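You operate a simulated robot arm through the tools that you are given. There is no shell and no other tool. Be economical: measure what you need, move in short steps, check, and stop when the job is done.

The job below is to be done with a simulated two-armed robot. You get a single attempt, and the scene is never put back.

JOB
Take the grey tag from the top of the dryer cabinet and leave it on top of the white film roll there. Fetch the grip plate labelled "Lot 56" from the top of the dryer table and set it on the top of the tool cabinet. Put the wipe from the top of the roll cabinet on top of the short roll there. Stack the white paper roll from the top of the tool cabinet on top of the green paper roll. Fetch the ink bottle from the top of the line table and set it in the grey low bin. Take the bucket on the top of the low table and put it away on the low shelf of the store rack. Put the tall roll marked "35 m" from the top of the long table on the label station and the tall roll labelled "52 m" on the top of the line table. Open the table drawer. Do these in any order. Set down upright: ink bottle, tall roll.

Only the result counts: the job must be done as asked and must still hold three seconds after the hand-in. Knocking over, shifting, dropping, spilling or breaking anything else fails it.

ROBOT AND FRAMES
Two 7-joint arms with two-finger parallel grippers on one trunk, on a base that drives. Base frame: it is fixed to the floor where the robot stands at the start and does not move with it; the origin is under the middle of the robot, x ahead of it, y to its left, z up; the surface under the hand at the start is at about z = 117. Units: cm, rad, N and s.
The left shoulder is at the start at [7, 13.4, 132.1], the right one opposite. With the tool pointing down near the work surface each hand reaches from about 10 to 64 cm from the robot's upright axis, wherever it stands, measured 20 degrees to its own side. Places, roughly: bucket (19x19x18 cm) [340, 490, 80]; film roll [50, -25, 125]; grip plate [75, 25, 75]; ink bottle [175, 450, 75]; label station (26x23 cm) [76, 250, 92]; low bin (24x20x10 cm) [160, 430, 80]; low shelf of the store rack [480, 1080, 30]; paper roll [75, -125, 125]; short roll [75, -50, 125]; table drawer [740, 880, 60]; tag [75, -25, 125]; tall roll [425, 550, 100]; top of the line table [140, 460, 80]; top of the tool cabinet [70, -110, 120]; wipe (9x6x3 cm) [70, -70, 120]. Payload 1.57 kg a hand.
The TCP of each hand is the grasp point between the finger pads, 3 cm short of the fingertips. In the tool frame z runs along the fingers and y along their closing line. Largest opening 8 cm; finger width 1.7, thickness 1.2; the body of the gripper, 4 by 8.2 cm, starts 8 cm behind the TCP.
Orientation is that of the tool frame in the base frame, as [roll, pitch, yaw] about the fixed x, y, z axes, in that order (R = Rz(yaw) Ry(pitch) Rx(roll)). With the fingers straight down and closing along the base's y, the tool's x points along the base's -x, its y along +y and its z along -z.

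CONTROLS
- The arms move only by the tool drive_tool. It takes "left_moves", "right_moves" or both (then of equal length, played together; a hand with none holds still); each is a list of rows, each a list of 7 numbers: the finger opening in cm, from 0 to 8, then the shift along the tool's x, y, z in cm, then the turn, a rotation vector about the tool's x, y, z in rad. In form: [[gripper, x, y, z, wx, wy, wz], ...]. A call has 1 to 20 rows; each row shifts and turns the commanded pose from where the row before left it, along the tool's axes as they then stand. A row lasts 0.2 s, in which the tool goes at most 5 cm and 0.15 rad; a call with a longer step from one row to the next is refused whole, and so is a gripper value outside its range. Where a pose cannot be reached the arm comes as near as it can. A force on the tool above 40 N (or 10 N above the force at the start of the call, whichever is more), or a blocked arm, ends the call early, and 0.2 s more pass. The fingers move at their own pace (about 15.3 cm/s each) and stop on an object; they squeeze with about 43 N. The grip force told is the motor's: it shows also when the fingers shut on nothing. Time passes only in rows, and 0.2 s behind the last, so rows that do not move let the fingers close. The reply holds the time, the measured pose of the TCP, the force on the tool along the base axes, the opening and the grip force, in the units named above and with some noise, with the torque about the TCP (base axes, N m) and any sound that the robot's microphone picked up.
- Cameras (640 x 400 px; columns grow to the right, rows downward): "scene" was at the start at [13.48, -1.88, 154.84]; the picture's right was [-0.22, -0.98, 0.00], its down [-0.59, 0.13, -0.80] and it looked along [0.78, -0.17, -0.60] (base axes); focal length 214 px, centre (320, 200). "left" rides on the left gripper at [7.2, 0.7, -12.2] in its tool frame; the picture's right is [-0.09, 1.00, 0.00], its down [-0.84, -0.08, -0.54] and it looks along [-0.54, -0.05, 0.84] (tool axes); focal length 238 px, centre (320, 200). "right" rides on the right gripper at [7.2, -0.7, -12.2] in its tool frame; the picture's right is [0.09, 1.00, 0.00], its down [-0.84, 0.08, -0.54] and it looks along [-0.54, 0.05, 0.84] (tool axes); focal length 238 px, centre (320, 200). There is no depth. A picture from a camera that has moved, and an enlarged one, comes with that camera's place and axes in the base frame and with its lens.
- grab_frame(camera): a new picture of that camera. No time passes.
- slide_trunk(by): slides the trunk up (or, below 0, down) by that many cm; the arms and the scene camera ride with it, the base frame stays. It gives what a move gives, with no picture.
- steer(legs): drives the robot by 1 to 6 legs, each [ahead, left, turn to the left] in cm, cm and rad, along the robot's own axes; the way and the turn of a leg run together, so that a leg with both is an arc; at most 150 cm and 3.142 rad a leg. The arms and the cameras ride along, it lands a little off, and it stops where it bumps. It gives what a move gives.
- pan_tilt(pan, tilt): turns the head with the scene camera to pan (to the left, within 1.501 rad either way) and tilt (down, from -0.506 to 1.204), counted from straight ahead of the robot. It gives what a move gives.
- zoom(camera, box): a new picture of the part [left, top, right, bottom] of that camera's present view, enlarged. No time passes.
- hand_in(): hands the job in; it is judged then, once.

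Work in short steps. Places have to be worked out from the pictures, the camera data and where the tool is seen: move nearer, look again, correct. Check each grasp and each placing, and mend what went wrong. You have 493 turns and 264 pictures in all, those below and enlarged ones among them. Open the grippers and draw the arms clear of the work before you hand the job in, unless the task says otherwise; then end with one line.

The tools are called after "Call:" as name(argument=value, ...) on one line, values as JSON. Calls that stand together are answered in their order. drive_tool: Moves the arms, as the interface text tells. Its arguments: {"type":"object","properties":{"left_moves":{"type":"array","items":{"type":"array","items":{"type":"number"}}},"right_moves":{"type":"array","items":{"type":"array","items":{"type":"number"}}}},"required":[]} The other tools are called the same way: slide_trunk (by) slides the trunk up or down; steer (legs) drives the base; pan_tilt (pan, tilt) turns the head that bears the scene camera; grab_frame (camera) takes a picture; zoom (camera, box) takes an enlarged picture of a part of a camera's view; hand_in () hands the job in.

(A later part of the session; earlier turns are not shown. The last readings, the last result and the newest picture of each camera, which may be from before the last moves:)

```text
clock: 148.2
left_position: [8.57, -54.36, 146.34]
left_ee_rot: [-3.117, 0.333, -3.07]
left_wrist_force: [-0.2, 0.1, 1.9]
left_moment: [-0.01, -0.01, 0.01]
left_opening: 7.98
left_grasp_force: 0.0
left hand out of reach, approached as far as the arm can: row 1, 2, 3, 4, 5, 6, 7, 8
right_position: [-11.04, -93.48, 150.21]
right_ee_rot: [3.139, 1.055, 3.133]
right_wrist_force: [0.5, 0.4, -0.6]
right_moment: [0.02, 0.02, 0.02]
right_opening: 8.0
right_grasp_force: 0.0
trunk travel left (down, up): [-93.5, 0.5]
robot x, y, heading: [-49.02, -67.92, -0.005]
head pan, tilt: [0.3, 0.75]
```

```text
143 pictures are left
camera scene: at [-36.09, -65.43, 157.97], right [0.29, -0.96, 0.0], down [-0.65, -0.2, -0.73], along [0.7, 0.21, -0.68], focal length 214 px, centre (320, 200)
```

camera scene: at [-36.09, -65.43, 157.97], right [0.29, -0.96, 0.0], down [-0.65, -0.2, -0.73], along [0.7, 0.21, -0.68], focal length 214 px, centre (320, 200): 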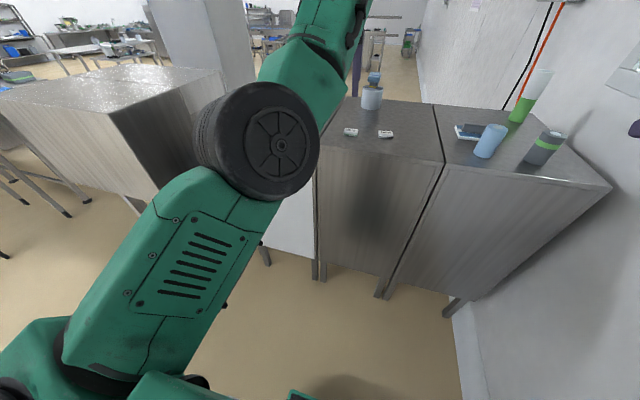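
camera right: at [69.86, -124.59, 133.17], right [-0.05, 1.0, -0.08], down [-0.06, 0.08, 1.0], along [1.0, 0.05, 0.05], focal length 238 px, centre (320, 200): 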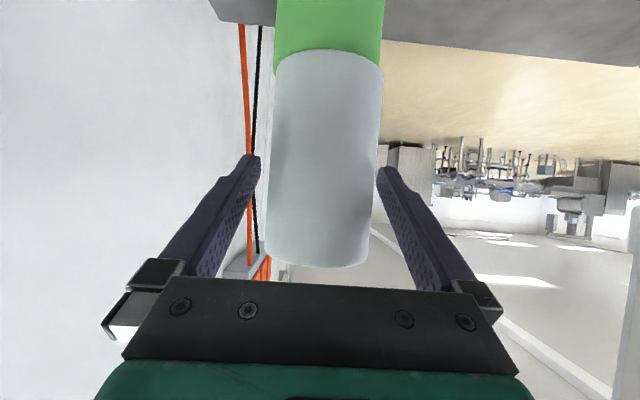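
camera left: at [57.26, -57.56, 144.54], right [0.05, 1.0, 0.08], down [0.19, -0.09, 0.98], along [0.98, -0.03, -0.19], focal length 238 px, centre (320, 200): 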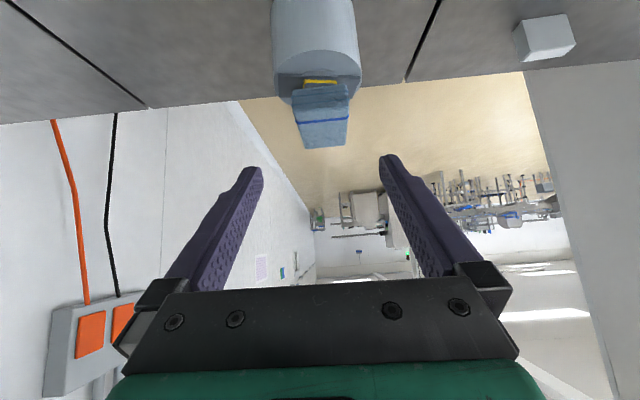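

Stuck near a joint limit; I reverse the path: tilt to ~0.9 again first, then pull back low, then un-tilt (which worked before).

Call:
drive_tool(left_moves=[[8, 0, -0.5, 1, 0, -0.14, 0], [8, 0, -0.5, 1, 0, -0.14, 0], [8, 0, -0.5, 1, 0, -0.14, 0], [8, 0, 0, 0, 0, -0.14, 0], [8, 0, 0, 0, 0, 0, 0], [8, 1, 0, -3, 0, 0, 0], [8, 1, 0, -3, 0, 0, 0], [8, 1, 0, -3, 0, 0, 0], [8, 0, 0, 0, 0, 0, 0]])

Call:
grab_frame(camera="scene")

```text
clock: 150.2
left_position: [6.36, -56.21, 146.16]
left_ee_rot: [-3.101, 0.893, -3.045]
left_wrist_force: [-0.2, 0.5, 1.5]
left_moment: [0.0, 0.0, -0.01]
left_opening: 8.01
left_grasp_force: 0.0
left hand out of reach, approached as far as the arm can: row 1, 7, 8
right_position: [-11.06, -93.58, 150.03]
right_ee_rot: [3.141, 1.053, 3.132]
right_wrist_force: [0.4, -0.8, -0.2]
right_moment: [-0.02, 0.02, 0.01]
right_opening: 7.99
right_grasp_force: 0.0
trunk travel left (down, up): [-93.5, 0.5]
robot x, y, heading: [-48.88, -68.05, -0.006]
head pan, tilt: [0.3, 0.75]
```

```text
142 pictures are left
camera scene: at [-36.09, -65.45, 157.97], right [0.29, -0.96, 0.0], down [-0.65, -0.2, -0.73], along [0.7, 0.21, -0.68], focal length 214 px, centre (320, 200)
```

scene: 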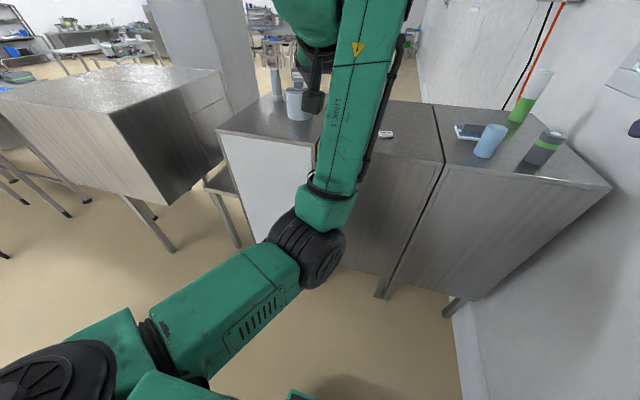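

Now lower and pull back to the pose from which un-tilting worked.

Call:
drive_tool(left_moves=[[8, 3.4, 0, 0.17, 0, 0, 0], [8, 3.4, 0, 0.17, 0, 0, 0], [8, 3.4, 0, 0.17, 0, 0, 0], [8, 3.4, 0, 0.17, 0, 0, 0], [8, 0, 0, 0, 0, 0, 0], [8, 0, 0, 0, 0, 0.14, 0], [8, 0, 0, 0, 0, 0.14, 0], [8, 0, 0, 0, 0, 0.14, 0], [8, 0, 0, 0, 0, 0.14, 0], [8, 0, 0, 0, 0, 0.14, 0], [8, 0, 0, 0, 0, 0.14, 0], [8, 0, 0, 0, 0, 0.05, 0], [8, 0, 0, 0, 0, 0, 0]])

Call:
grab_frame(camera="scene")

```text
clock: 153.0
left_position: [10.13, -56.58, 127.23]
left_ee_rot: [-3.115, 0.004, -3.076]
left_wrist_force: [0.4, 0.3, 0.0]
left_moment: [0.02, -0.01, -0.01]
left_opening: 8.01
left_grasp_force: 0.1
left hand out of reach, approached as far as the arm can: row 1, 2, 6, 7, 8, 9, 10
right_position: [-11.07, -93.61, 150.18]
right_ee_rot: [3.139, 1.057, 3.132]
right_wrist_force: [-0.8, 0.1, 0.7]
right_moment: [0.0, 0.0, 0.01]
right_opening: 8.02
right_grasp_force: 0.1
trunk travel left (down, up): [-93.5, 0.5]
robot x, y, heading: [-48.99, -68.16, -0.008]
head pan, tilt: [0.3, 0.75]
```

```text
141 pictures are left
camera scene: at [-36.14, -65.46, 157.97], right [0.29, -0.96, 0.0], down [-0.65, -0.2, -0.73], along [0.7, 0.21, -0.68], focal length 214 px, centre (320, 200)
```

scene: 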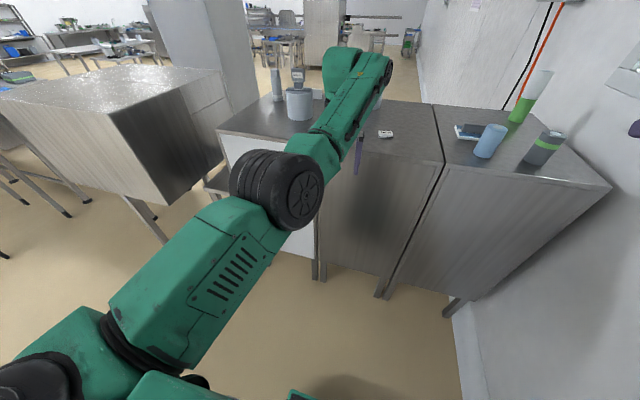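

Now vertical and lower; pull back toward the body.

Call:
drive_tool(left_moves=[[8, 4, 0, 0, 0, 0, 0], [8, 4, 0, 0, 0, 0, 0], [8, 4, 1, 0, 0, 0, 0], [8, 4, 2, 0, 0, 0, 0], [8, 4, 2, 0, 0, 0, 0], [8, 3, 2, 0, 0, 0, 0], [8, 0, 0, 0, 0, 0, 0]])

Call:
grab_frame(camera="scene")

```text
clock: 154.6
left_position: [7.53, -49.72, 129.16]
left_ee_rot: [-3.118, -0.001, -3.077]
left_wrist_force: [0.3, -0.2, 0.3]
left_moment: [-0.02, 0.03, 0.01]
left_opening: 7.99
left_grasp_force: 0.0
left hand out of reach, approached as far as the arm can: row 1, 2, 3, 4, 5, 6
right_position: [-10.97, -93.72, 150.23]
right_ee_rot: [3.14, 1.057, 3.132]
right_wrist_force: [0.6, -0.6, 0.5]
right_moment: [-0.02, 0.02, 0.01]
right_opening: 7.99
right_grasp_force: 0.0
trunk travel left (down, up): [-93.5, 0.5]
robot x, y, heading: [-49.2, -67.9, -0.004]
head pan, tilt: [0.3, 0.75]
```

```text
140 pictures are left
camera scene: at [-36.12, -65.46, 157.97], right [0.29, -0.96, 0.0], down [-0.65, -0.2, -0.73], along [0.7, 0.21, -0.68], focal length 214 px, centre (320, 200)
```

scene: 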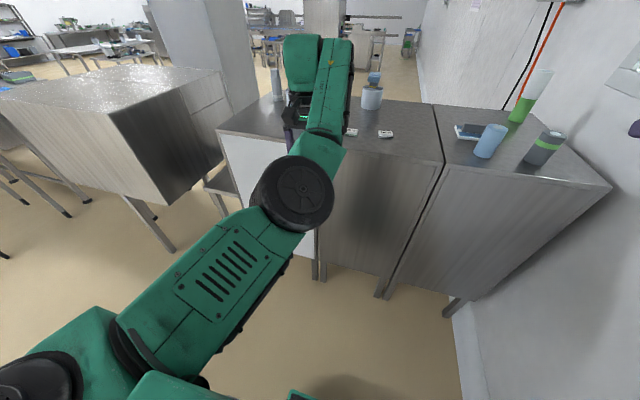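

Lateral is free but not backward. I tilt to 0.9 here, retract with tilt, and then un-tilt closer in.

Call:
drive_tool(left_moves=[[8, 0, -1, 0, 0, -0.15, 0], [8, 0, -1, 0, 0, -0.15, 0], [8, 0, -1, 0, 0, -0.15, 0], [8, 0, -1, 0, 0, -0.15, 0], [8, 0, -1, 0, 0, -0.15, 0], [8, 0, 0, 0, 0, -0.15, 0], [8, 2, 0, -2.6, 0, 0, 0], [8, 2, 0, -2.6, 0, 0, 0], [8, 2, 0, -2.6, 0, 0, 0], [8, 2, 0, -2.6, 0, 0, 0], [8, 0, 0, 0, 0, 0, 0]])

Call:
grab_frame(camera="scene")

```text
clock: 156.8
left_position: [-1.87, -51.45, 136.79]
left_ee_rot: [3.015, 1.1, -3.11]
left_wrist_force: [-0.4, -0.8, 0.1]
left_moment: [0.01, -0.01, -0.02]
left_opening: 8.0
left_grasp_force: 0.1
left hand out of reach, approached as far as the arm can: row 1, 2
right_position: [-11.11, -93.62, 150.13]
right_ee_rot: [3.14, 1.057, 3.13]
right_wrist_force: [0.9, 0.1, -0.1]
right_moment: [-0.02, 0.02, 0.0]
right_opening: 8.0
right_grasp_force: 0.0
trunk travel left (down, up): [-93.5, 0.5]
robot x, y, heading: [-49.49, -67.98, -0.012]
head pan, tilt: [0.3, 0.75]
stopped in row 11 (left hand): the arm was blocked; the commanded pose is now the measured one
```

```text
139 pictures are left
camera scene: at [-36.3, -65.51, 157.99], right [0.29, -0.96, 0.0], down [-0.65, -0.2, -0.73], along [0.7, 0.21, -0.68], focal length 214 px, centre (320, 200)
```

scene: 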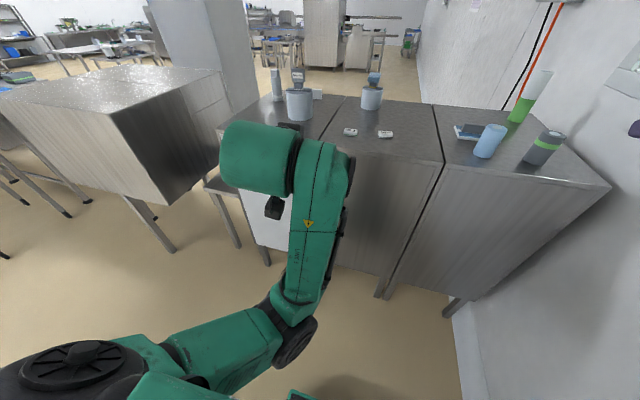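

Same situation as the earlier block; un-tilt from here (worked then), then pull back.

Call:
drive_tool(left_moves=[[8, 0, 0, 0, 0, 0.14, 0], [8, 0, 0, 0, 0, 0.14, 0], [8, 0, 0, 0, 0, 0.14, 0], [8, 0, 0, 0, 0, 0.14, 0], [8, 0, 0, 0, 0, 0.14, 0], [8, 0, 0, 0, 0, 0.14, 0], [8, 0, 0, 0, 0, 0.14, 0], [8, 0, 0, 0, 0, 0.12, 0], [8, 3, 0, -1, 0, 0, 0], [8, 3, 0, -1, 0, 0, 0], [8, 3, 0, -1, 0, 0, 0], [8, 0, 0, 0, 0, 0, 0]])

Call:
grab_frame(camera="scene")

```text
clock: 159.4
left_position: [6.73, -49.62, 133.49]
left_ee_rot: [3.087, -0.004, -3.001]
left_wrist_force: [0.6, -0.5, 0.3]
left_moment: [-0.02, -0.06, 0.01]
left_opening: 8.0
left_grasp_force: 0.1
left hand out of reach, approached as far as the arm can: row 2, 3, 4, 5, 6, 9, 10, 11
right_position: [-10.99, -93.54, 150.14]
right_ee_rot: [-3.141, 1.054, 3.131]
right_wrist_force: [-0.6, 0.2, 0.1]
right_moment: [0.0, 0.02, -0.02]
right_opening: 8.01
right_grasp_force: 0.0
trunk travel left (down, up): [-93.5, 0.5]
robot x, y, heading: [-49.13, -67.72, -0.009]
head pan, tilt: [0.3, 0.75]
```

```text
138 pictures are left
camera scene: at [-36.11, -65.47, 157.97], right [0.29, -0.96, 0.0], down [-0.65, -0.2, -0.73], along [0.7, 0.21, -0.68], focal length 214 px, centre (320, 200)
```

scene: 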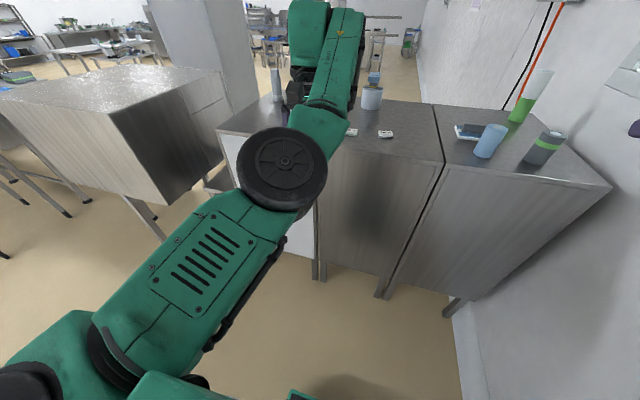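

I try lowering the hand far down, then retracting, to change the arm's posture.

Call:
drive_tool(left_moves=[[8, 0, 1, 4, 0, 0, 0], [8, 0, 1, 4, 0, 0, 0], [8, 0, 1, 4, 0, 0, 0], [8, 0, 1, 4, 0, 0, 0], [8, 0, 1, 4, 0, 0, 0], [8, 0, 1, 4, 0, 0, 0], [8, 4, 0, 0, 0, 0, 0], [8, 4, 0, 0, 0, 0, 0], [8, 4, 0, 0, 0, 0, 0], [8, 4, 0, 0, 0, 0, 0], [8, 0, 0, 0, 0, 0, 0]])

Call:
grab_frame(camera="scene")

```text
clock: 162.0
left_position: [-7.71, -35.36, 108.17]
left_ee_rot: [2.989, 0.051, -2.944]
left_wrist_force: [-0.2, 0.7, 0.5]
left_moment: [0.01, 0.03, 0.01]
left_opening: 7.98
left_grasp_force: 0.1
left hand out of reach, approached as far as the arm can: row 1, 9, 10
right_position: [-10.85, -93.46, 150.07]
right_ee_rot: [3.14, 1.054, 3.131]
right_wrist_force: [-0.5, 0.3, -0.3]
right_moment: [0.01, 0.01, 0.0]
right_opening: 7.98
right_grasp_force: 0.0
trunk travel left (down, up): [-93.5, 0.5]
robot x, y, heading: [-48.92, -67.98, -0.005]
head pan, tilt: [0.3, 0.75]
stopped in row 11 (left hand): the arm was blocked; the commanded pose is now the measured one
```

```text
137 pictures are left
camera scene: at [-36.04, -65.43, 157.96], right [0.29, -0.96, 0.0], down [-0.65, -0.2, -0.73], along [0.7, 0.21, -0.68], focal length 214 px, centre (320, 200)
```

scene: 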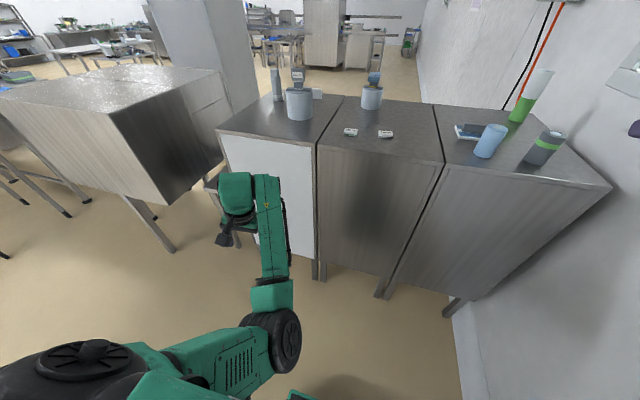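

I swing the hand outward to the left to straighten the arm, correcting its orientation, to get the elbow to flip outside.

Call:
drive_tool(left_moves=[[8, 1, 4, -1, 0.08, 0, 0.1], [8, 1, 4, -1, 0.07, 0, 0.1], [8, 1, 4, -2, 0, -0.05, 0], [8, 2, 4, -2, 0, 0, 0], [8, 2, 4, -2, 0, 0, 0], [8, 2, 4, -2, 0, 0, 0], [8, 2, 4, -2, 0, 0, 0], [8, 0, 0, -4, 0, 0, 0], [8, 0, 0, -4, 0, 0, 0], [8, 0, 0, 0, 0, 0, 0]])

Call:
pan_tilt(pan=0.9, tilt=0.6)

Call:
grab_frame(camera="scene")

```text
clock: 164.2
left_position: [-21.6, -8.1, 128.4]
left_ee_rot: [3.137, 0.084, 3.135]
left_wrist_force: [0.1, 0.0, 1.3]
left_moment: [0.02, 0.0, 0.01]
left_opening: 7.99
left_grasp_force: 0.0
right_position: [-10.96, -93.3, 150.24]
right_ee_rot: [-3.141, 1.055, 3.135]
right_wrist_force: [-0.6, 0.3, 0.0]
right_moment: [-0.03, 0.0, -0.03]
right_opening: 7.97
right_grasp_force: 0.1
trunk travel left (down, up): [-93.5, 0.5]
robot x, y, heading: [-48.91, -67.67, -0.01]
head pan, tilt: [0.3, 0.75]
```

```text
clock: 165.2
left_position: [-21.54, -8.31, 128.23]
left_ee_rot: [3.138, 0.084, 3.136]
left_wrist_force: [-0.1, -1.3, 0.5]
left_moment: [0.01, 0.0, 0.0]
left_opening: 7.99
left_grasp_force: 0.0
right_position: [-11.05, -93.59, 150.25]
right_ee_rot: [3.14, 1.055, 3.133]
right_wrist_force: [-0.3, -0.2, 0.1]
right_moment: [-0.01, -0.02, -0.01]
right_opening: 8.0
right_grasp_force: 0.0
trunk travel left (down, up): [-93.5, 0.5]
robot x, y, heading: [-49.36, -67.86, -0.007]
head pan, tilt: [0.901, 0.6]
```

```text
136 pictures are left
camera scene: at [-38.51, -60.99, 159.26], right [0.78, -0.63, 0.0], down [-0.36, -0.44, -0.82], along [0.52, 0.64, -0.57], focal length 214 px, centre (320, 200)
```

scene: 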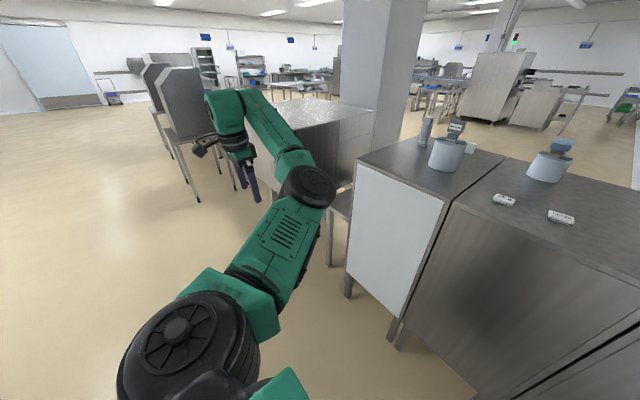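

Arm reaches there. Straighten it further outward/up, then bring it in high.

Call:
drive_tool(left_moves=[[8, 2, 3, -3, 0, 0, 0], [8, 2, 3, -3, 0, 0, 0], [8, 2, 2, -3, 0, 0, 0], [8, 2, 0, -3, 0, 0, 0], [8, 0, -3, -2, 0, 0, 0], [8, 0, -4, 0, 0, 0, 0], [8, 0, -4, 0, 0, 0, 0], [8, 0, -4, 0, 0, 0, 0], [8, 0, -4, 0, 0, 0, 0], [8, 0, 0, 0, 0, 0, 0]])

Call:
grab_frame(camera="scene")

```text
clock: 167.4
left_position: [-29.15, -19.45, 141.2]
left_ee_rot: [3.138, 0.082, 3.135]
left_wrist_force: [0.1, 0.0, -0.3]
left_moment: [-0.02, 0.02, -0.01]
left_opening: 8.0
left_grasp_force: 0.2
left hand out of reach, approached as far as the arm can: row 4, 5
right_position: [-11.05, -93.56, 150.17]
right_ee_rot: [3.141, 1.055, 3.132]
right_wrist_force: [-1.1, 0.9, -0.5]
right_moment: [-0.02, 0.01, -0.04]
right_opening: 7.99
right_grasp_force: 0.0
trunk travel left (down, up): [-93.5, 0.5]
robot x, y, heading: [-48.88, -68.05, -0.007]
head pan, tilt: [0.901, 0.6]
```

```text
135 pictures are left
camera scene: at [-38.51, -60.99, 159.26], right [0.78, -0.63, 0.0], down [-0.35, -0.44, -0.83], along [0.52, 0.64, -0.56], focal length 214 px, centre (320, 200)
```

scene: 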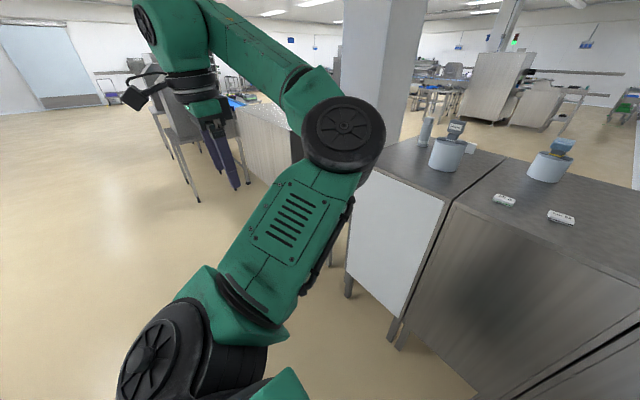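

The elbow is now up. Continue bringing the hand in to the front.

Call:
drive_tool(left_moves=[[8, 0, -4, -0.5, 0, 0, 0], [8, 0, -4, 0, 0, 0, 0], [8, 0, -4, 0, 0, 0, 0], [8, 0, -4, 0, 0, 0, 0], [8, -2, -4, 0, 0, 0, 0], [8, -2, -4, 0, 0, 0, 0], [8, -2, -3, 0, 0, 0, 0], [8, 0, 0, 0, 0, 0, 0]])

Call:
grab_frame(camera="scene")

```text
clock: 169.2
left_position: [-29.33, -32.2, 139.22]
left_ee_rot: [3.138, 0.083, 3.137]
left_wrist_force: [-0.6, 0.0, 0.7]
left_moment: [0.02, 0.01, 0.0]
left_opening: 7.99
left_grasp_force: 0.1
left hand out of reach, approached as far as the arm can: row 4, 5, 6, 7
right_position: [-10.98, -93.55, 150.14]
right_ee_rot: [3.141, 1.056, 3.134]
right_wrist_force: [-0.3, 0.5, -0.1]
right_moment: [-0.04, 0.01, -0.03]
right_opening: 7.97
right_grasp_force: 0.1
trunk travel left (down, up): [-93.5, 0.5]
robot x, y, heading: [-49.25, -67.74, -0.005]
head pan, tilt: [0.901, 0.6]
```

```text
134 pictures are left
camera scene: at [-38.5, -60.92, 159.26], right [0.78, -0.63, 0.0], down [-0.35, -0.44, -0.82], along [0.52, 0.64, -0.57], focal length 214 px, centre (320, 200)
```

scene: 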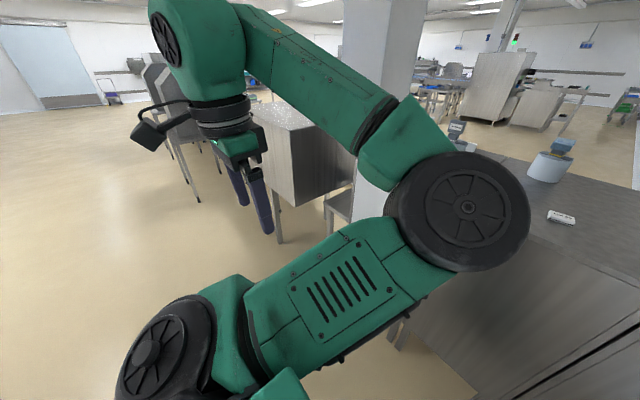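

The elbow is stuck on the inner side. I try dragging the posture by yawing the hand a long way in free space.

Call:
drive_tool(left_moves=[[8, 0, 0, 0, 0, 0, 0.15], [8, 0, 0, 0, 0, 0, 0.15], [8, 0, 0, 0, 0, 0, 0.15], [8, 0, 0, 0, 0, 0, 0.15], [8, 0, 0, 0, 0, 0, 0.15], [8, 0, 0, 0, 0, 0, 0.15], [8, 0, 0, 0, 0, 0, 0.15], [8, 0, 0, 0, 0, 0, 0.15], [8, 0, 0, 0, 0, 0, 0.15], [8, 0, 0, 0, 0, 0, 0.15], [8, 0, 0, 0, 0, 0, 0.15], [8, 0, 0, 0, 0, 0, 0.15], [8, 0, 0, 0, 0, 0, 0.15], [8, 0, 0, 0, 0, 0, 0.15], [8, 0, 0, 0, 0, 0, 0.15], [8, 0, 0, 0, 0, 0, 0.15], [8, 0, 0, 0, 0, 0, 0.15], [8, 0, 0, 0, 0, 0, 0.15], [8, 0, 0, 0, 0, 0, 0.15], [8, 0, 0, 0, 0, 0, 0.15]])

Call:
grab_frame(camera="scene")

```text
clock: 173.4
left_position: [-11.59, -32.27, 143.9]
left_ee_rot: [3.099, -0.07, 0.663]
left_wrist_force: [-0.2, -0.4, 0.7]
left_moment: [-0.01, 0.0, 0.02]
left_opening: 8.0
left_grasp_force: 0.0
left hand out of reach, approached as far as the arm can: row 9, 10, 11, 13, 14, 15, 16, 17, 18, 19, 20
right_position: [-11.04, -93.67, 150.07]
right_ee_rot: [3.139, 1.056, 3.132]
right_wrist_force: [-0.3, 0.4, 0.7]
right_moment: [0.01, -0.02, 0.02]
right_opening: 8.01
right_grasp_force: 0.0
trunk travel left (down, up): [-93.5, 0.5]
robot x, y, heading: [-49.09, -67.75, -0.004]
head pan, tilt: [0.901, 0.6]
```

```text
133 pictures are left
camera scene: at [-38.51, -61.08, 159.26], right [0.78, -0.63, 0.0], down [-0.35, -0.44, -0.83], along [0.52, 0.64, -0.56], focal length 214 px, centre (320, 200)
```

scene: 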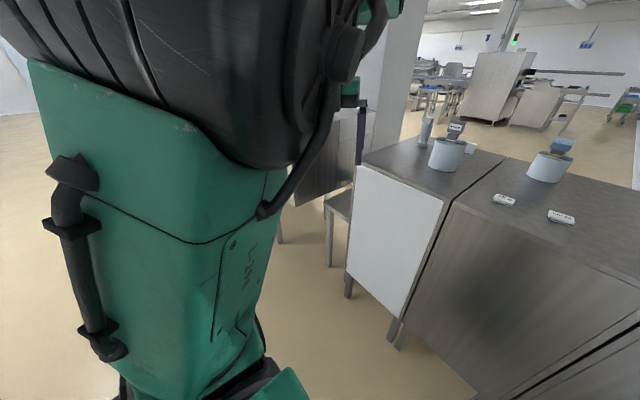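

It works: the elbow went over the top. Now yaw back.

Call:
drive_tool(left_moves=[[8, 0, 0, 0, 0.02, 0.04, -0.14], [8, 0, 0, 0, 0.02, 0.03, -0.14], [8, 0, 0, 0, 0, 0, -0.15], [8, 0, 0, 0, 0, 0, -0.15], [8, 0, 0, 0, 0, 0, -0.15], [8, 0, 0, 0, 0, 0, -0.15], [8, 0, 0, 0, 0, 0, -0.15], [8, 0, 0, 0, 0, 0, -0.15], [8, 0, 0, 0, 0, 0, -0.15], [8, 0, 0, 0, 0, 0, -0.15], [8, 0, 0, 0, 0, 0, -0.15], [8, 0, 0, 0, 0, 0, -0.15], [8, 0, 0, 0, 0, 0, -0.15], [8, 0, 0, 0, 0, 0, -0.15], [8, 0, 0, 0, 0, 0, -0.15], [8, 0, 0, 0, 0, 0, -0.15], [8, 0, 0, 0, 0, 0, -0.1], [8, 0, 0, 0, 0, 0, 0]])

Call:
grab_frame(camera="scene")

```text
clock: 177.2
left_position: [-11.67, -32.07, 143.78]
left_ee_rot: [3.063, 0.103, -3.139]
left_wrist_force: [-0.3, 0.1, 0.1]
left_moment: [0.0, -0.02, -0.03]
left_opening: 8.0
left_grasp_force: 0.0
right_position: [-11.14, -93.66, 150.18]
right_ee_rot: [3.14, 1.056, 3.133]
right_wrist_force: [0.1, 0.6, -0.2]
right_moment: [0.02, 0.0, 0.03]
right_opening: 7.98
right_grasp_force: 0.0
trunk travel left (down, up): [-93.5, 0.5]
robot x, y, heading: [-49.31, -67.69, -0.005]
head pan, tilt: [0.901, 0.6]
```

```text
132 pictures are left
camera scene: at [-38.54, -60.96, 159.26], right [0.78, -0.63, 0.0], down [-0.35, -0.44, -0.83], along [0.52, 0.64, -0.56], focal length 214 px, centre (320, 200)
```

scene: 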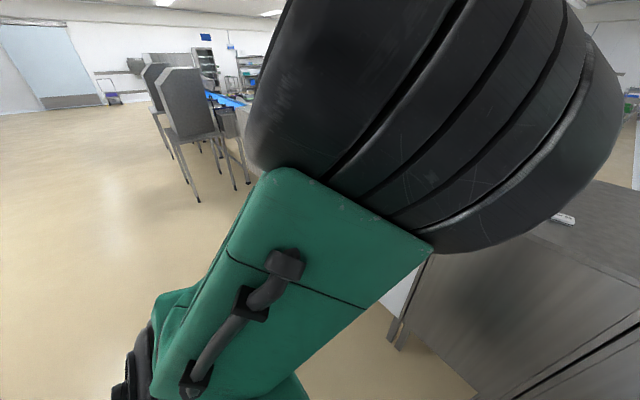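

Call:
drive_tool(left_moves=[[8, 0, 0, 0, 0.07, 0, 0.13], [8, 0, 0, 0, 0, -0.1, 0.1], [8, 0, 0, 0, 0, 0, 0.15], [8, 0, 0, 0, 0, 0, 0.15], [8, 0, 0, 0, 0, 0, 0.15], [8, 0, 0, 0, 0, 0, 0.15], [8, 0, 0, 0, 0, 0, 0.15], [8, 0, 0, 0, 0, 0, 0.15], [8, 0, 0, 0, 0, 0, 0.15], [8, 0, 0, 0, 0, 0, 0.15], [8, 0, 0, 0, 0, 0, 0.15], [8, 0, 0, 0, 0, 0, 0.15], [8, 0, 0, 0, 0, 0, 0.15], [8, 0, 0, 0, 0, 0, 0.15], [8, 0, 0, 0, 0, 0, 0.15], [8, 0, 0, 0, 0, 0, 0.15], [8, 0, 0, 0, 0, 0, 0.15], [8, 0, 0, 0, 0, 0, 0.15], [8, 0, 0, 0, 0, 0, 0.15], [8, 0, 0, 0, 0, 0, 0.15]])

Call:
grab_frame(camera="scene")

```text
clock: 181.4
left_position: [-9.48, -32.03, 144.5]
left_ee_rot: [3.019, -0.15, 0.671]
left_wrist_force: [0.0, 0.1, -1.0]
left_moment: [-0.03, 0.0, 0.01]
left_opening: 8.0
left_grasp_force: 0.1
left hand out of reach, approached as far as the arm can: row 17, 18, 19, 20
right_position: [-11.18, -93.51, 150.2]
right_ee_rot: [3.14, 1.057, 3.133]
right_wrist_force: [-0.7, -0.2, 0.4]
right_moment: [0.01, 0.01, -0.02]
right_opening: 8.01
right_grasp_force: 0.0
trunk travel left (down, up): [-93.5, 0.5]
robot x, y, heading: [-49.28, -68.03, -0.009]
head pan, tilt: [0.901, 0.6]
```

```text
131 pictures are left
camera scene: at [-38.65, -60.91, 159.27], right [0.78, -0.63, 0.0], down [-0.35, -0.44, -0.83], along [0.52, 0.64, -0.56], focal length 214 px, centre (320, 200)
```

scene: 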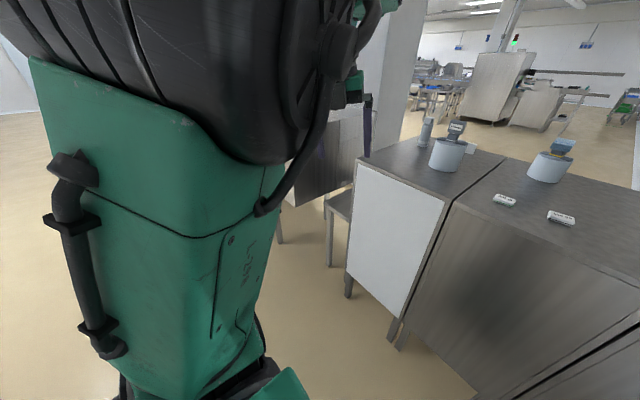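

Elbow is outer-left here. Move the hand inward to the right with this yaw, then yaw back partially.

Call:
drive_tool(left_moves=[[8, -2, 2.6, 0, 0.06, -0.08, 0], [8, -2, 2.6, 0, 0.06, -0.07, 0], [8, -2, 2.6, 0, 0, 0, 0], [8, -2, 2.6, 0, 0, 0, 0], [8, -2, 2.6, 0, 0, 0, 0], [8, -2, 2.6, 0, 0, 0, 0], [8, 0, 0, 0, 0, 0, -0.15], [8, 0, 0, 0, 0, 0, -0.15], [8, 0, 0, 0, 0, 0, -0.15], [8, 0, 0, 0, 0, 0, -0.15], [8, 0, 0, 0, 0, 0, -0.15], [8, 0, 0, 0, 0, 0, -0.15], [8, 0, 0, 0, 0, 0, 0]])

Call:
grab_frame(camera="scene")

```text
clock: 184.2
left_position: [-6.43, -45.24, 146.54]
left_ee_rot: [3.139, 0.01, 1.567]
left_wrist_force: [0.7, 0.4, 0.0]
left_moment: [0.01, -0.01, 0.02]
left_opening: 8.01
left_grasp_force: 0.1
left hand out of reach, approached as far as the arm can: row 3, 4, 5, 6
right_position: [-11.03, -93.53, 150.12]
right_ee_rot: [3.139, 1.057, 3.134]
right_wrist_force: [-0.4, 0.2, -0.6]
right_moment: [0.01, 0.0, 0.02]
right_opening: 8.01
right_grasp_force: 0.1
trunk travel left (down, up): [-93.5, 0.5]
robot x, y, heading: [-48.94, -67.87, -0.009]
head pan, tilt: [0.901, 0.6]
```

```text
130 pictures are left
camera scene: at [-38.54, -60.96, 159.26], right [0.78, -0.63, 0.0], down [-0.35, -0.44, -0.83], along [0.52, 0.64, -0.56], focal length 214 px, centre (320, 200)
```

scene: 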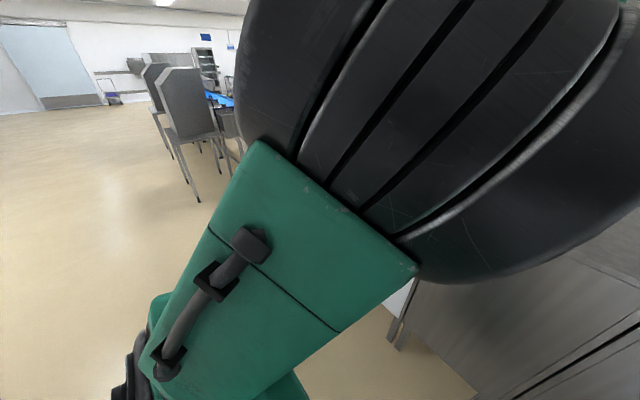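

Call:
drive_tool(left_moves=[[8, 0, 0, 0, 0, 0, 0.15], [8, 0, 0, 0, 0, 0, 0.15], [8, 0, 0, 0, 0, 0, 0.15], [8, 0, 0, 0, 0, 0, 0.15], [8, 0, 0, 0, 0, 0, 0.15], [8, 0, 0, 0, 0, 0, 0.1], [8, 1, -2.5, 3, 0, 0, 0], [8, 1, -2.5, 3, 0, 0, 0], [8, 1, -2.5, 3, 0, 0, 0], [8, 1, -2.5, 3, 0, 0, 0], [8, 0, 0, 4, 0, 0, 0], [8, 0, 0, 4, 0, 0, 0], [8, 0, 0, 4, 0, 0, 0], [8, 0, 0, 4, 0, 0, 0], [8, 0, 0, 0, 0, 0, 0]])

Call:
grab_frame(camera="scene")

```text
clock: 187.4
left_position: [-4.06, -36.14, 121.91]
left_ee_rot: [-3.136, 0.001, 0.721]
left_wrist_force: [-0.3, -0.2, 0.5]
left_moment: [0.02, 0.01, 0.0]
left_opening: 8.03
left_grasp_force: 0.0
left hand out of reach, approached as far as the arm can: row 11, 12, 13, 14
right_position: [-11.02, -93.65, 150.07]
right_ee_rot: [3.141, 1.055, 3.132]
right_wrist_force: [0.5, -0.5, 0.3]
right_moment: [-0.02, -0.01, 0.01]
right_opening: 8.0
right_grasp_force: 0.1
trunk travel left (down, up): [-93.5, 0.5]
robot x, y, heading: [-49.1, -67.73, -0.011]
head pan, tilt: [0.901, 0.6]
```

```text
129 pictures are left
camera scene: at [-38.55, -61.0, 159.26], right [0.78, -0.63, 0.0], down [-0.35, -0.44, -0.83], along [0.52, 0.64, -0.56], focal length 214 px, centre (320, 200)
```

scene: 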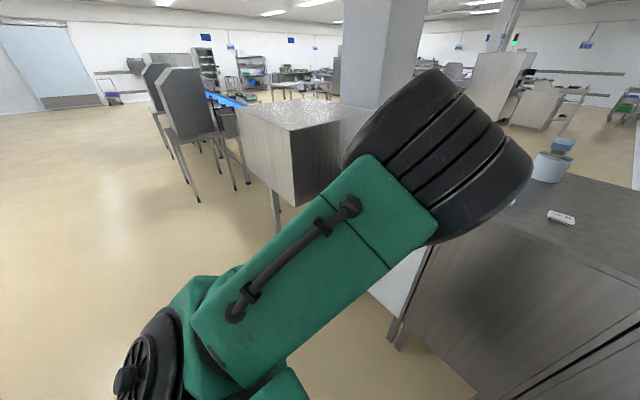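

Call:
drive_tool(left_moves=[[8, 0, 0, 0, 0, 0, -0.15], [8, 0, 0, 0, 0, 0, -0.15], [8, 0, 0, 0, 0, 0, -0.15], [8, 0, 0, 0, 0, 0, -0.15], [8, 0, 0, 0, 0, 0, -0.15], [8, 0, 0, 0, 0, 0, -0.15], [8, 0, 0, 0, 0, 0, -0.15], [8, 0, 0, 0, 0, 0, -0.15], [8, 0, 0, 0, 0, 0, -0.15], [8, 0, 0, 0, 0, 0, -0.15], [8, 0, 0, 0, 0, 0, -0.15], [8, 0, 0, 0, 0, 0, -0.15], [8, 0, 0, 0, 0, 0, -0.15], [8, 0, 0, 0, 0, 0, -0.15], [8, 0, 0, 0, 0, 0, -0.15], [8, 0, 0, 0, 0, 0, -0.15], [8, 0, 0, 0, 0, 0, 0]])

Call:
grab_frame(camera="scene")

```text
clock: 191.0
left_position: [-4.21, -36.04, 121.79]
left_ee_rot: [-3.136, 0.002, 3.12]
left_wrist_force: [-0.3, 0.5, -0.7]
left_moment: [0.01, 0.02, 0.01]
left_opening: 7.99
left_grasp_force: 0.2
right_position: [-11.03, -93.61, 150.16]
right_ee_rot: [3.14, 1.056, 3.132]
right_wrist_force: [-0.6, -0.6, 1.1]
right_moment: [-0.02, -0.01, -0.02]
right_opening: 7.96
right_grasp_force: 0.1
trunk travel left (down, up): [-93.5, 0.5]
robot x, y, heading: [-49.34, -67.69, -0.006]
head pan, tilt: [0.901, 0.6]
```

```text
128 pictures are left
camera scene: at [-38.53, -60.96, 159.26], right [0.78, -0.63, 0.0], down [-0.35, -0.44, -0.83], along [0.52, 0.64, -0.56], focal length 214 px, centre (320, 200)
```

scene: 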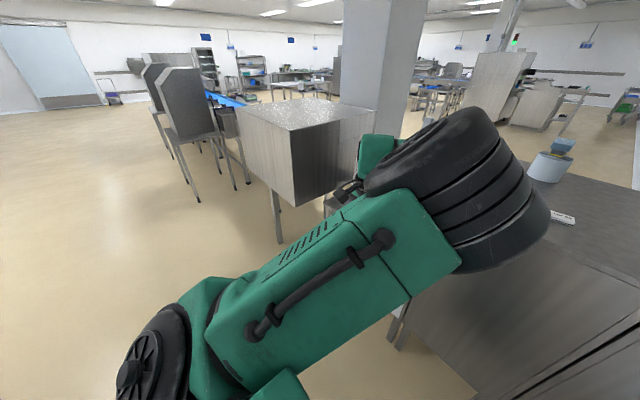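

Reachable now. I move the hand right/back then up, hoping the elbow ends outside.

Call:
drive_tool(left_moves=[[8, 2, -4, 0, 0, 0, 0], [8, 2, -4, 0, 0, 0, 0], [8, 2, -4, 0, 0, 0, 0], [8, 2, -4, 0, 0, 0, 0], [8, 0, -4, 0, 0, 0, 0], [8, 0, -2, -3, 0, 0, 0], [8, 0, 0, -4, 0, 0, 0], [8, 0, 0, -4, 0, 0, 0], [8, 0, 0, -4, 0, 0, 0], [8, 0, 0, -4, 0, 0, 0], [8, 0, 0, 0, 0, 0, 0]])

Call:
grab_frame(camera="scene")

```text
clock: 193.4
left_position: [-3.34, -39.37, 140.85]
left_ee_rot: [-3.119, 0.005, 3.125]
left_wrist_force: [0.7, -0.2, 0.1]
left_moment: [-0.03, 0.01, -0.02]
left_opening: 8.0
left_grasp_force: 0.0
left hand out of reach, approached as far as the arm can: row 1, 2, 3, 4, 5, 6
right_position: [-11.03, -93.53, 150.0]
right_ee_rot: [-3.141, 1.054, 3.134]
right_wrist_force: [0.1, 1.2, -0.1]
right_moment: [-0.03, -0.03, -0.01]
right_opening: 8.01
right_grasp_force: 0.0
trunk travel left (down, up): [-93.5, 0.5]
robot x, y, heading: [-48.99, -67.87, -0.007]
head pan, tilt: [0.901, 0.6]
```

```text
127 pictures are left
camera scene: at [-38.51, -60.98, 159.26], right [0.78, -0.63, 0.0], down [-0.35, -0.44, -0.83], along [0.52, 0.64, -0.56], focal length 214 px, centre (320, 200)
```

scene: 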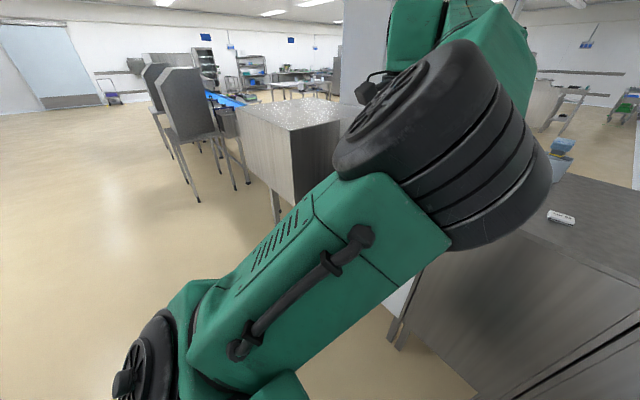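

I roll the tool so the fingers point right (wrist goes left), which should bring the forearm from the outside.

Call:
drive_tool(left_moves=[[8, 0, 0, 0, 0.15, 0, 0], [8, 0, 0, 0, 0.15, 0, 0], [8, 0, 0, 0, 0.15, 0, 0], [8, 0, 0, 0, 0.15, 0, 0], [8, 0, 0, 0, 0.15, 0, 0], [8, 0, 0, 0, 0.15, 0, 0], [8, 0, 0, 0, 0.15, 0, 0], [8, 0, 0, 0, 0.15, 0, 0], [8, 2, 0, 2, 0, 0, 0], [8, 2, 0, 3, 0, 0, 0], [8, 2, 0, 3, 0, 0, 0], [8, 2, 0, 3, 0, 0, 0], [8, 0, 0, 0, 0, 0, 0]])

Call:
grab_frame(camera="scene")

```text
clock: 196.2
left_position: [-14.09, -53.89, 132.99]
left_ee_rot: [-1.941, 0.003, 3.112]
left_wrist_force: [0.0, -0.6, 0.3]
left_moment: [-0.01, 0.01, 0.02]
left_opening: 8.0
left_grasp_force: 0.0
left hand out of reach, approached as far as the arm can: row 6, 7, 8
right_position: [-11.03, -93.65, 150.12]
right_ee_rot: [3.141, 1.056, 3.13]
right_wrist_force: [-0.2, 0.3, -0.2]
right_moment: [-0.02, 0.02, 0.03]
right_opening: 7.99
right_grasp_force: 0.1
trunk travel left (down, up): [-93.5, 0.5]
robot x, y, heading: [-49.09, -67.7, -0.01]
head pan, tilt: [0.901, 0.6]
```

```text
126 pictures are left
camera scene: at [-38.54, -60.97, 159.26], right [0.78, -0.63, 0.0], down [-0.35, -0.44, -0.83], along [0.52, 0.64, -0.56], focal length 214 px, centre (320, 200)
```

scene: 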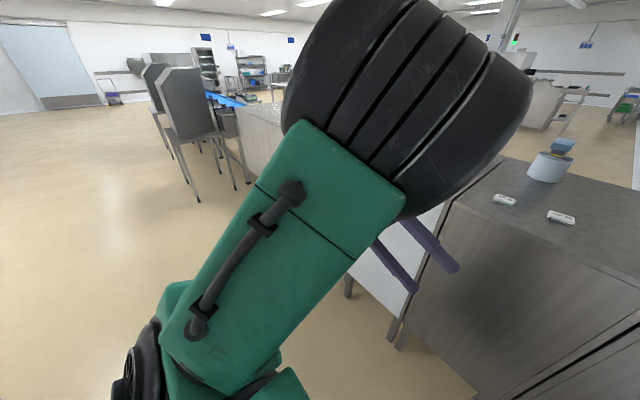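

Progress. Continue back and to the right with this roll, then un-roll.

Call:
drive_tool(left_moves=[[8, 3, 0, 2, 0, 0, 0], [8, 3, 0, 2, 0, 0, 0], [8, 2, 0, 2, 0, 0, 0], [8, 0, 0, 0, -0.15, 0, 0], [8, 0, 0, 0, -0.15, 0, 0], [8, 0, 0, 0, -0.15, 0, 0], [8, 0, 0, 0, -0.15, 0, 0], [8, 0, 0, 0, -0.15, 0, 0], [8, 0, 0, 0, -0.15, 0, 0], [8, 0, 0, 0, -0.15, 0, 0], [8, 0, 0, 0, -0.15, 0, 0], [8, 0, 0, 0, 0, 0, 0]])

Call:
grab_frame(camera="scene")

```text
clock: 198.8
left_position: [-18.85, -34.83, 128.53]
left_ee_rot: [-3.14, 0.002, 3.112]
left_wrist_force: [1.1, 0.7, 0.0]
left_moment: [-0.02, -0.02, -0.01]
left_opening: 8.02
left_grasp_force: 0.1
left hand out of reach, approached as far as the arm can: row 2, 3, 4, 5, 6, 7, 8, 9, 10, 11
right_position: [-11.1, -93.64, 150.17]
right_ee_rot: [3.141, 1.056, 3.134]
right_wrist_force: [-0.4, -0.2, -1.1]
right_moment: [-0.01, -0.03, 0.0]
right_opening: 8.01
right_grasp_force: 0.0
trunk travel left (down, up): [-93.5, 0.5]
robot x, y, heading: [-49.13, -67.87, -0.011]
head pan, tilt: [0.901, 0.6]
```

```text
125 pictures are left
camera scene: at [-38.57, -60.98, 159.26], right [0.78, -0.63, 0.0], down [-0.35, -0.44, -0.83], along [0.52, 0.64, -0.56], focal length 214 px, centre (320, 200)
```

scene: 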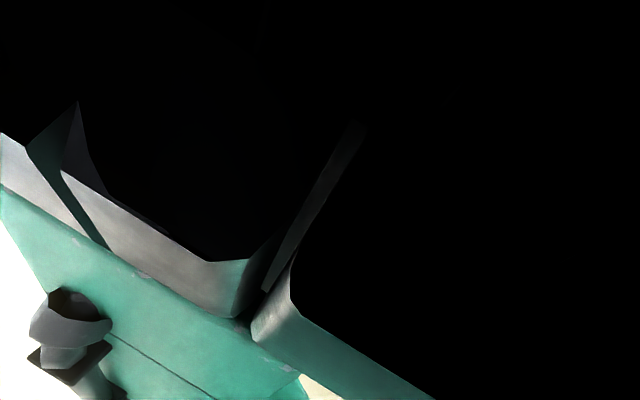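

The elbow is over the head now; roll again here (wrist to the left) so that it passes to the outside, with some yaw.

Call:
drive_tool(left_moves=[[8, 0, 0, 0, 0.1, 0, 0.1], [8, 0, 0, 0, 0.1, 0, 0.1], [8, 0, 0, 0, 0.1, 0, 0.1], [8, 0, 0, 0, 0.1, 0, 0.1], [8, 0, 0, 0, 0.1, 0, 0.1], [8, 0, 0, 0, 0.1, 0, 0.1], [8, 0, 0, 0, 0.1, 0, 0.1], [8, 0, 0, 0, 0.1, 0, 0.1], [8, 0, 0, 0, 0.1, 0, 0.1], [8, 0, 0, 0, 0.1, 0, 0.1], [8, 0, 0, 0, 0, 0, 0]])

Call:
grab_frame(camera="scene")

```text
clock: 201.2
left_position: [-18.91, -34.72, 128.43]
left_ee_rot: [-2.263, 0.438, 2.231]
left_wrist_force: [-1.1, -0.2, -0.2]
left_moment: [0.02, 0.05, 0.0]
left_opening: 8.02
left_grasp_force: 0.0
right_position: [-10.94, -93.59, 150.21]
right_ee_rot: [3.139, 1.056, 3.135]
right_wrist_force: [0.0, -0.3, 0.7]
right_moment: [0.01, -0.03, 0.01]
right_opening: 8.01
right_grasp_force: 0.0
trunk travel left (down, up): [-93.5, 0.5]
robot x, y, heading: [-48.72, -67.9, -0.008]
head pan, tilt: [0.901, 0.6]
```

```text
124 pictures are left
camera scene: at [-38.5, -60.96, 159.26], right [0.78, -0.63, 0.0], down [-0.35, -0.44, -0.83], along [0.52, 0.64, -0.57], focal length 214 px, centre (320, 200)
```

scene: 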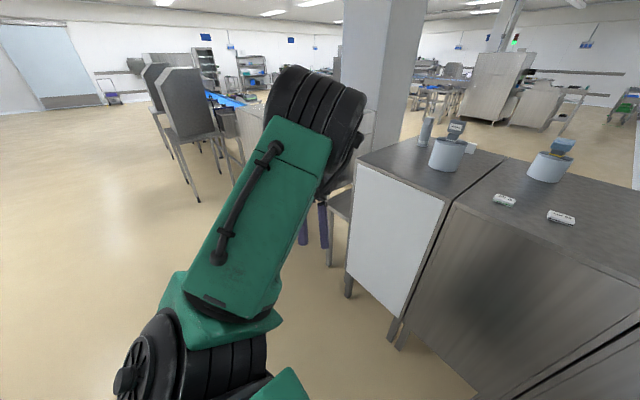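

Elbow is outside now with no reach limits. Shift the hand right/up in this orientation, then undo the roll and yaw.

Call:
drive_tool(left_moves=[[8, -3.18, -0.37, 0.7, 0, 0, 0], [8, -3.18, -0.37, 0.7, 0, 0, 0], [8, -3.18, -0.37, 0.7, 0, 0, 0], [8, -3.18, -0.37, 0.7, 0, 0, 0], [8, -3.18, -0.37, 0.7, 0, 0, 0], [8, 0, 0, 0, -0.1, 0, -0.1], [8, 0, 0, 0, -0.1, 0, -0.1], [8, 0, 0, 0, -0.1, 0, -0.1], [8, 0, 0, 0, -0.1, 0, -0.1], [8, 0, 0, 0, -0.1, 0, -0.1], [8, 0, 0, 0, -0.1, 0, -0.1], [8, 0, 0, 0, -0.1, 0, -0.1], [8, 0, 0, 0, -0.1, 0, -0.1], [8, 0, 0, 0, -0.1, 0, -0.1], [8, 0, 0, 0, -0.1, 0, -0.1], [8, 0, 0, 0, 0, 0, 0]])

Call:
grab_frame(camera="scene")

```text
clock: 204.6
left_position: [-12.35, -36.39, 130.9]
left_ee_rot: [-3.14, 0.002, 3.113]
left_wrist_force: [-0.4, 0.6, 0.6]
left_moment: [-0.04, 0.01, -0.01]
left_opening: 7.98
left_grasp_force: 0.0
left hand out of reach, approached as far as the arm can: row 2, 3, 4, 5, 9, 10, 11, 12, 13, 14, 15
right_position: [-10.93, -93.66, 150.17]
right_ee_rot: [3.139, 1.055, 3.132]
right_wrist_force: [0.1, -0.1, -0.3]
right_moment: [0.01, 0.01, 0.01]
right_opening: 8.0
right_grasp_force: 0.1
trunk travel left (down, up): [-93.5, 0.5]
robot x, y, heading: [-48.94, -67.95, -0.009]
head pan, tilt: [0.901, 0.6]
```

```text
123 pictures are left
camera scene: at [-38.52, -60.98, 159.26], right [0.78, -0.63, 0.0], down [-0.35, -0.44, -0.83], along [0.52, 0.64, -0.56], focal length 214 px, centre (320, 200)
```

scene: 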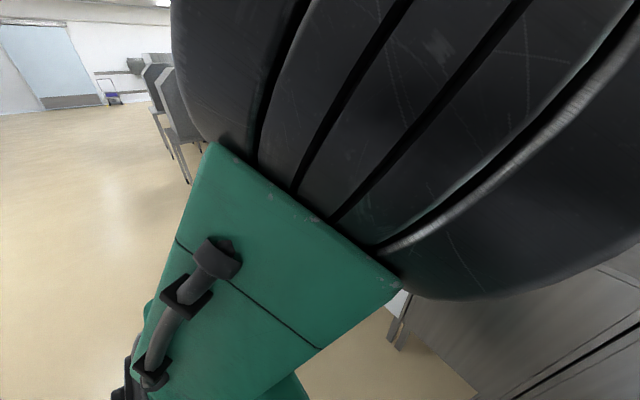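

This branch can't hold a vertical left tool well. I park the left arm in the unconstrained rolled pose and will work with the right arm.

Call:
drive_tool(left_moves=[[8, 1, 0, 0, 0.1, 0, 0.1], [8, 1, 0, 0, 0.1, 0, 0.1], [8, 1, 0, 0, 0.1, 0, 0.1], [8, 1, 0, 0, 0.1, 0, 0.1], [8, 1, 0, 0, 0.1, 0, 0.1], [8, 1, 0, 0, 0.1, 0, 0.1], [8, 0, 0, 0, 0.1, 0, 0.1], [8, 0, 0, 0, 0.1, 0, 0.1], [8, 0, 0, 0, 0.1, 0, 0.1], [8, 0, 0, 0, 0.1, 0, 0.1], [8, 0, 0, 0, 0, 0, 0]])

Call:
grab_frame(camera="scene")

```text
clock: 207.0
left_position: [-18.47, -35.02, 130.23]
left_ee_rot: [-2.264, 0.438, 2.229]
left_wrist_force: [0.1, 0.5, 0.2]
left_moment: [0.01, -0.01, -0.03]
left_opening: 8.0
left_grasp_force: 0.0
left hand out of reach, approached as far as the arm can: row 10
right_position: [-10.98, -93.55, 150.09]
right_ee_rot: [3.139, 1.055, 3.131]
right_wrist_force: [-0.4, -0.2, 0.0]
right_moment: [0.0, 0.01, 0.04]
right_opening: 7.99
right_grasp_force: 0.1
trunk travel left (down, up): [-93.5, 0.5]
robot x, y, heading: [-49.07, -67.49, -0.01]
head pan, tilt: [0.901, 0.6]
```

```text
122 pictures are left
camera scene: at [-38.53, -61.03, 159.26], right [0.78, -0.63, 0.0], down [-0.35, -0.44, -0.83], along [0.52, 0.64, -0.56], focal length 214 px, centre (320, 200)
```

scene: 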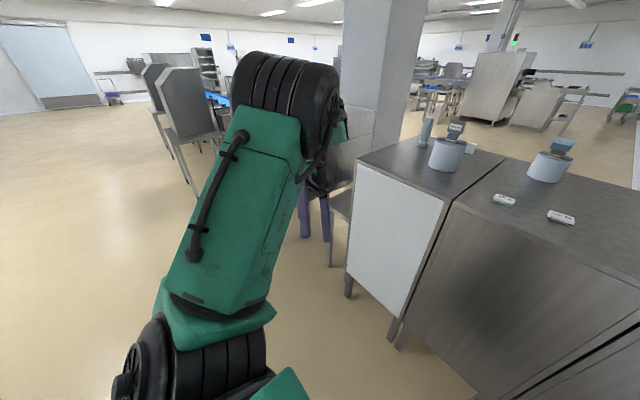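

One more attempt: add yaw and then undo only the roll, to see if it lands in the original branch.

Call:
drive_tool(left_moves=[[8, 0, 0, 0, 0, 0, 0.12], [8, 0, 0, 0, 0, 0, 0.12], [8, 0, 0, 0, 0, 0, 0.12], [8, 0, 0, 0, 0, 0, 0.12], [8, 0, 0, 0, 0, 0, 0.12], [8, 0, 0, 0, 0.12, 0, 0], [8, 0, 0, 0, 0.12, 0, 0], [8, 0, 0, 0, 0.12, 0, 0], [8, 0, 0, 0, 0.12, 0, 0], [8, 0, 0, 0, 0, 0, 0]])

Call:
grab_frame(camera="scene")

```text
clock: 209.2
left_position: [-24.12, -36.24, 125.83]
left_ee_rot: [-2.134, 0.837, 1.661]
left_wrist_force: [-0.4, 0.0, -0.1]
left_moment: [0.02, -0.03, 0.02]
left_opening: 8.01
left_grasp_force: 0.0
left hand out of reach, approached as far as the arm can: row 6, 7, 8, 9
right_position: [-11.03, -93.53, 150.09]
right_ee_rot: [3.141, 1.055, 3.134]
right_wrist_force: [0.7, 0.0, 0.9]
right_moment: [-0.03, 0.04, 0.01]
right_opening: 7.99
right_grasp_force: 0.0
trunk travel left (down, up): [-93.5, 0.5]
robot x, y, heading: [-49.02, -67.64, -0.006]
head pan, tilt: [0.901, 0.6]
```

```text
121 pictures are left
camera scene: at [-38.52, -60.97, 159.26], right [0.78, -0.63, 0.0], down [-0.35, -0.44, -0.83], along [0.52, 0.64, -0.56], focal length 214 px, centre (320, 200)
```

scene: 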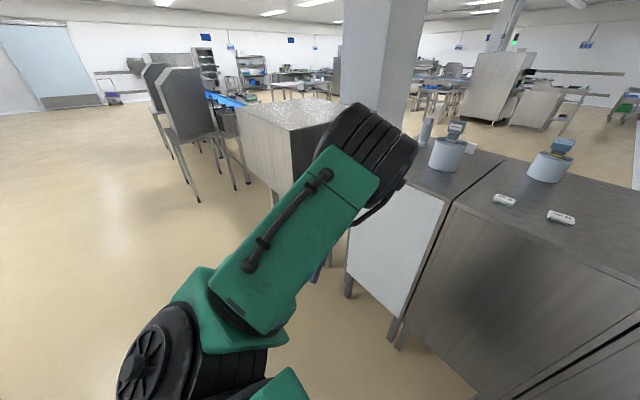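

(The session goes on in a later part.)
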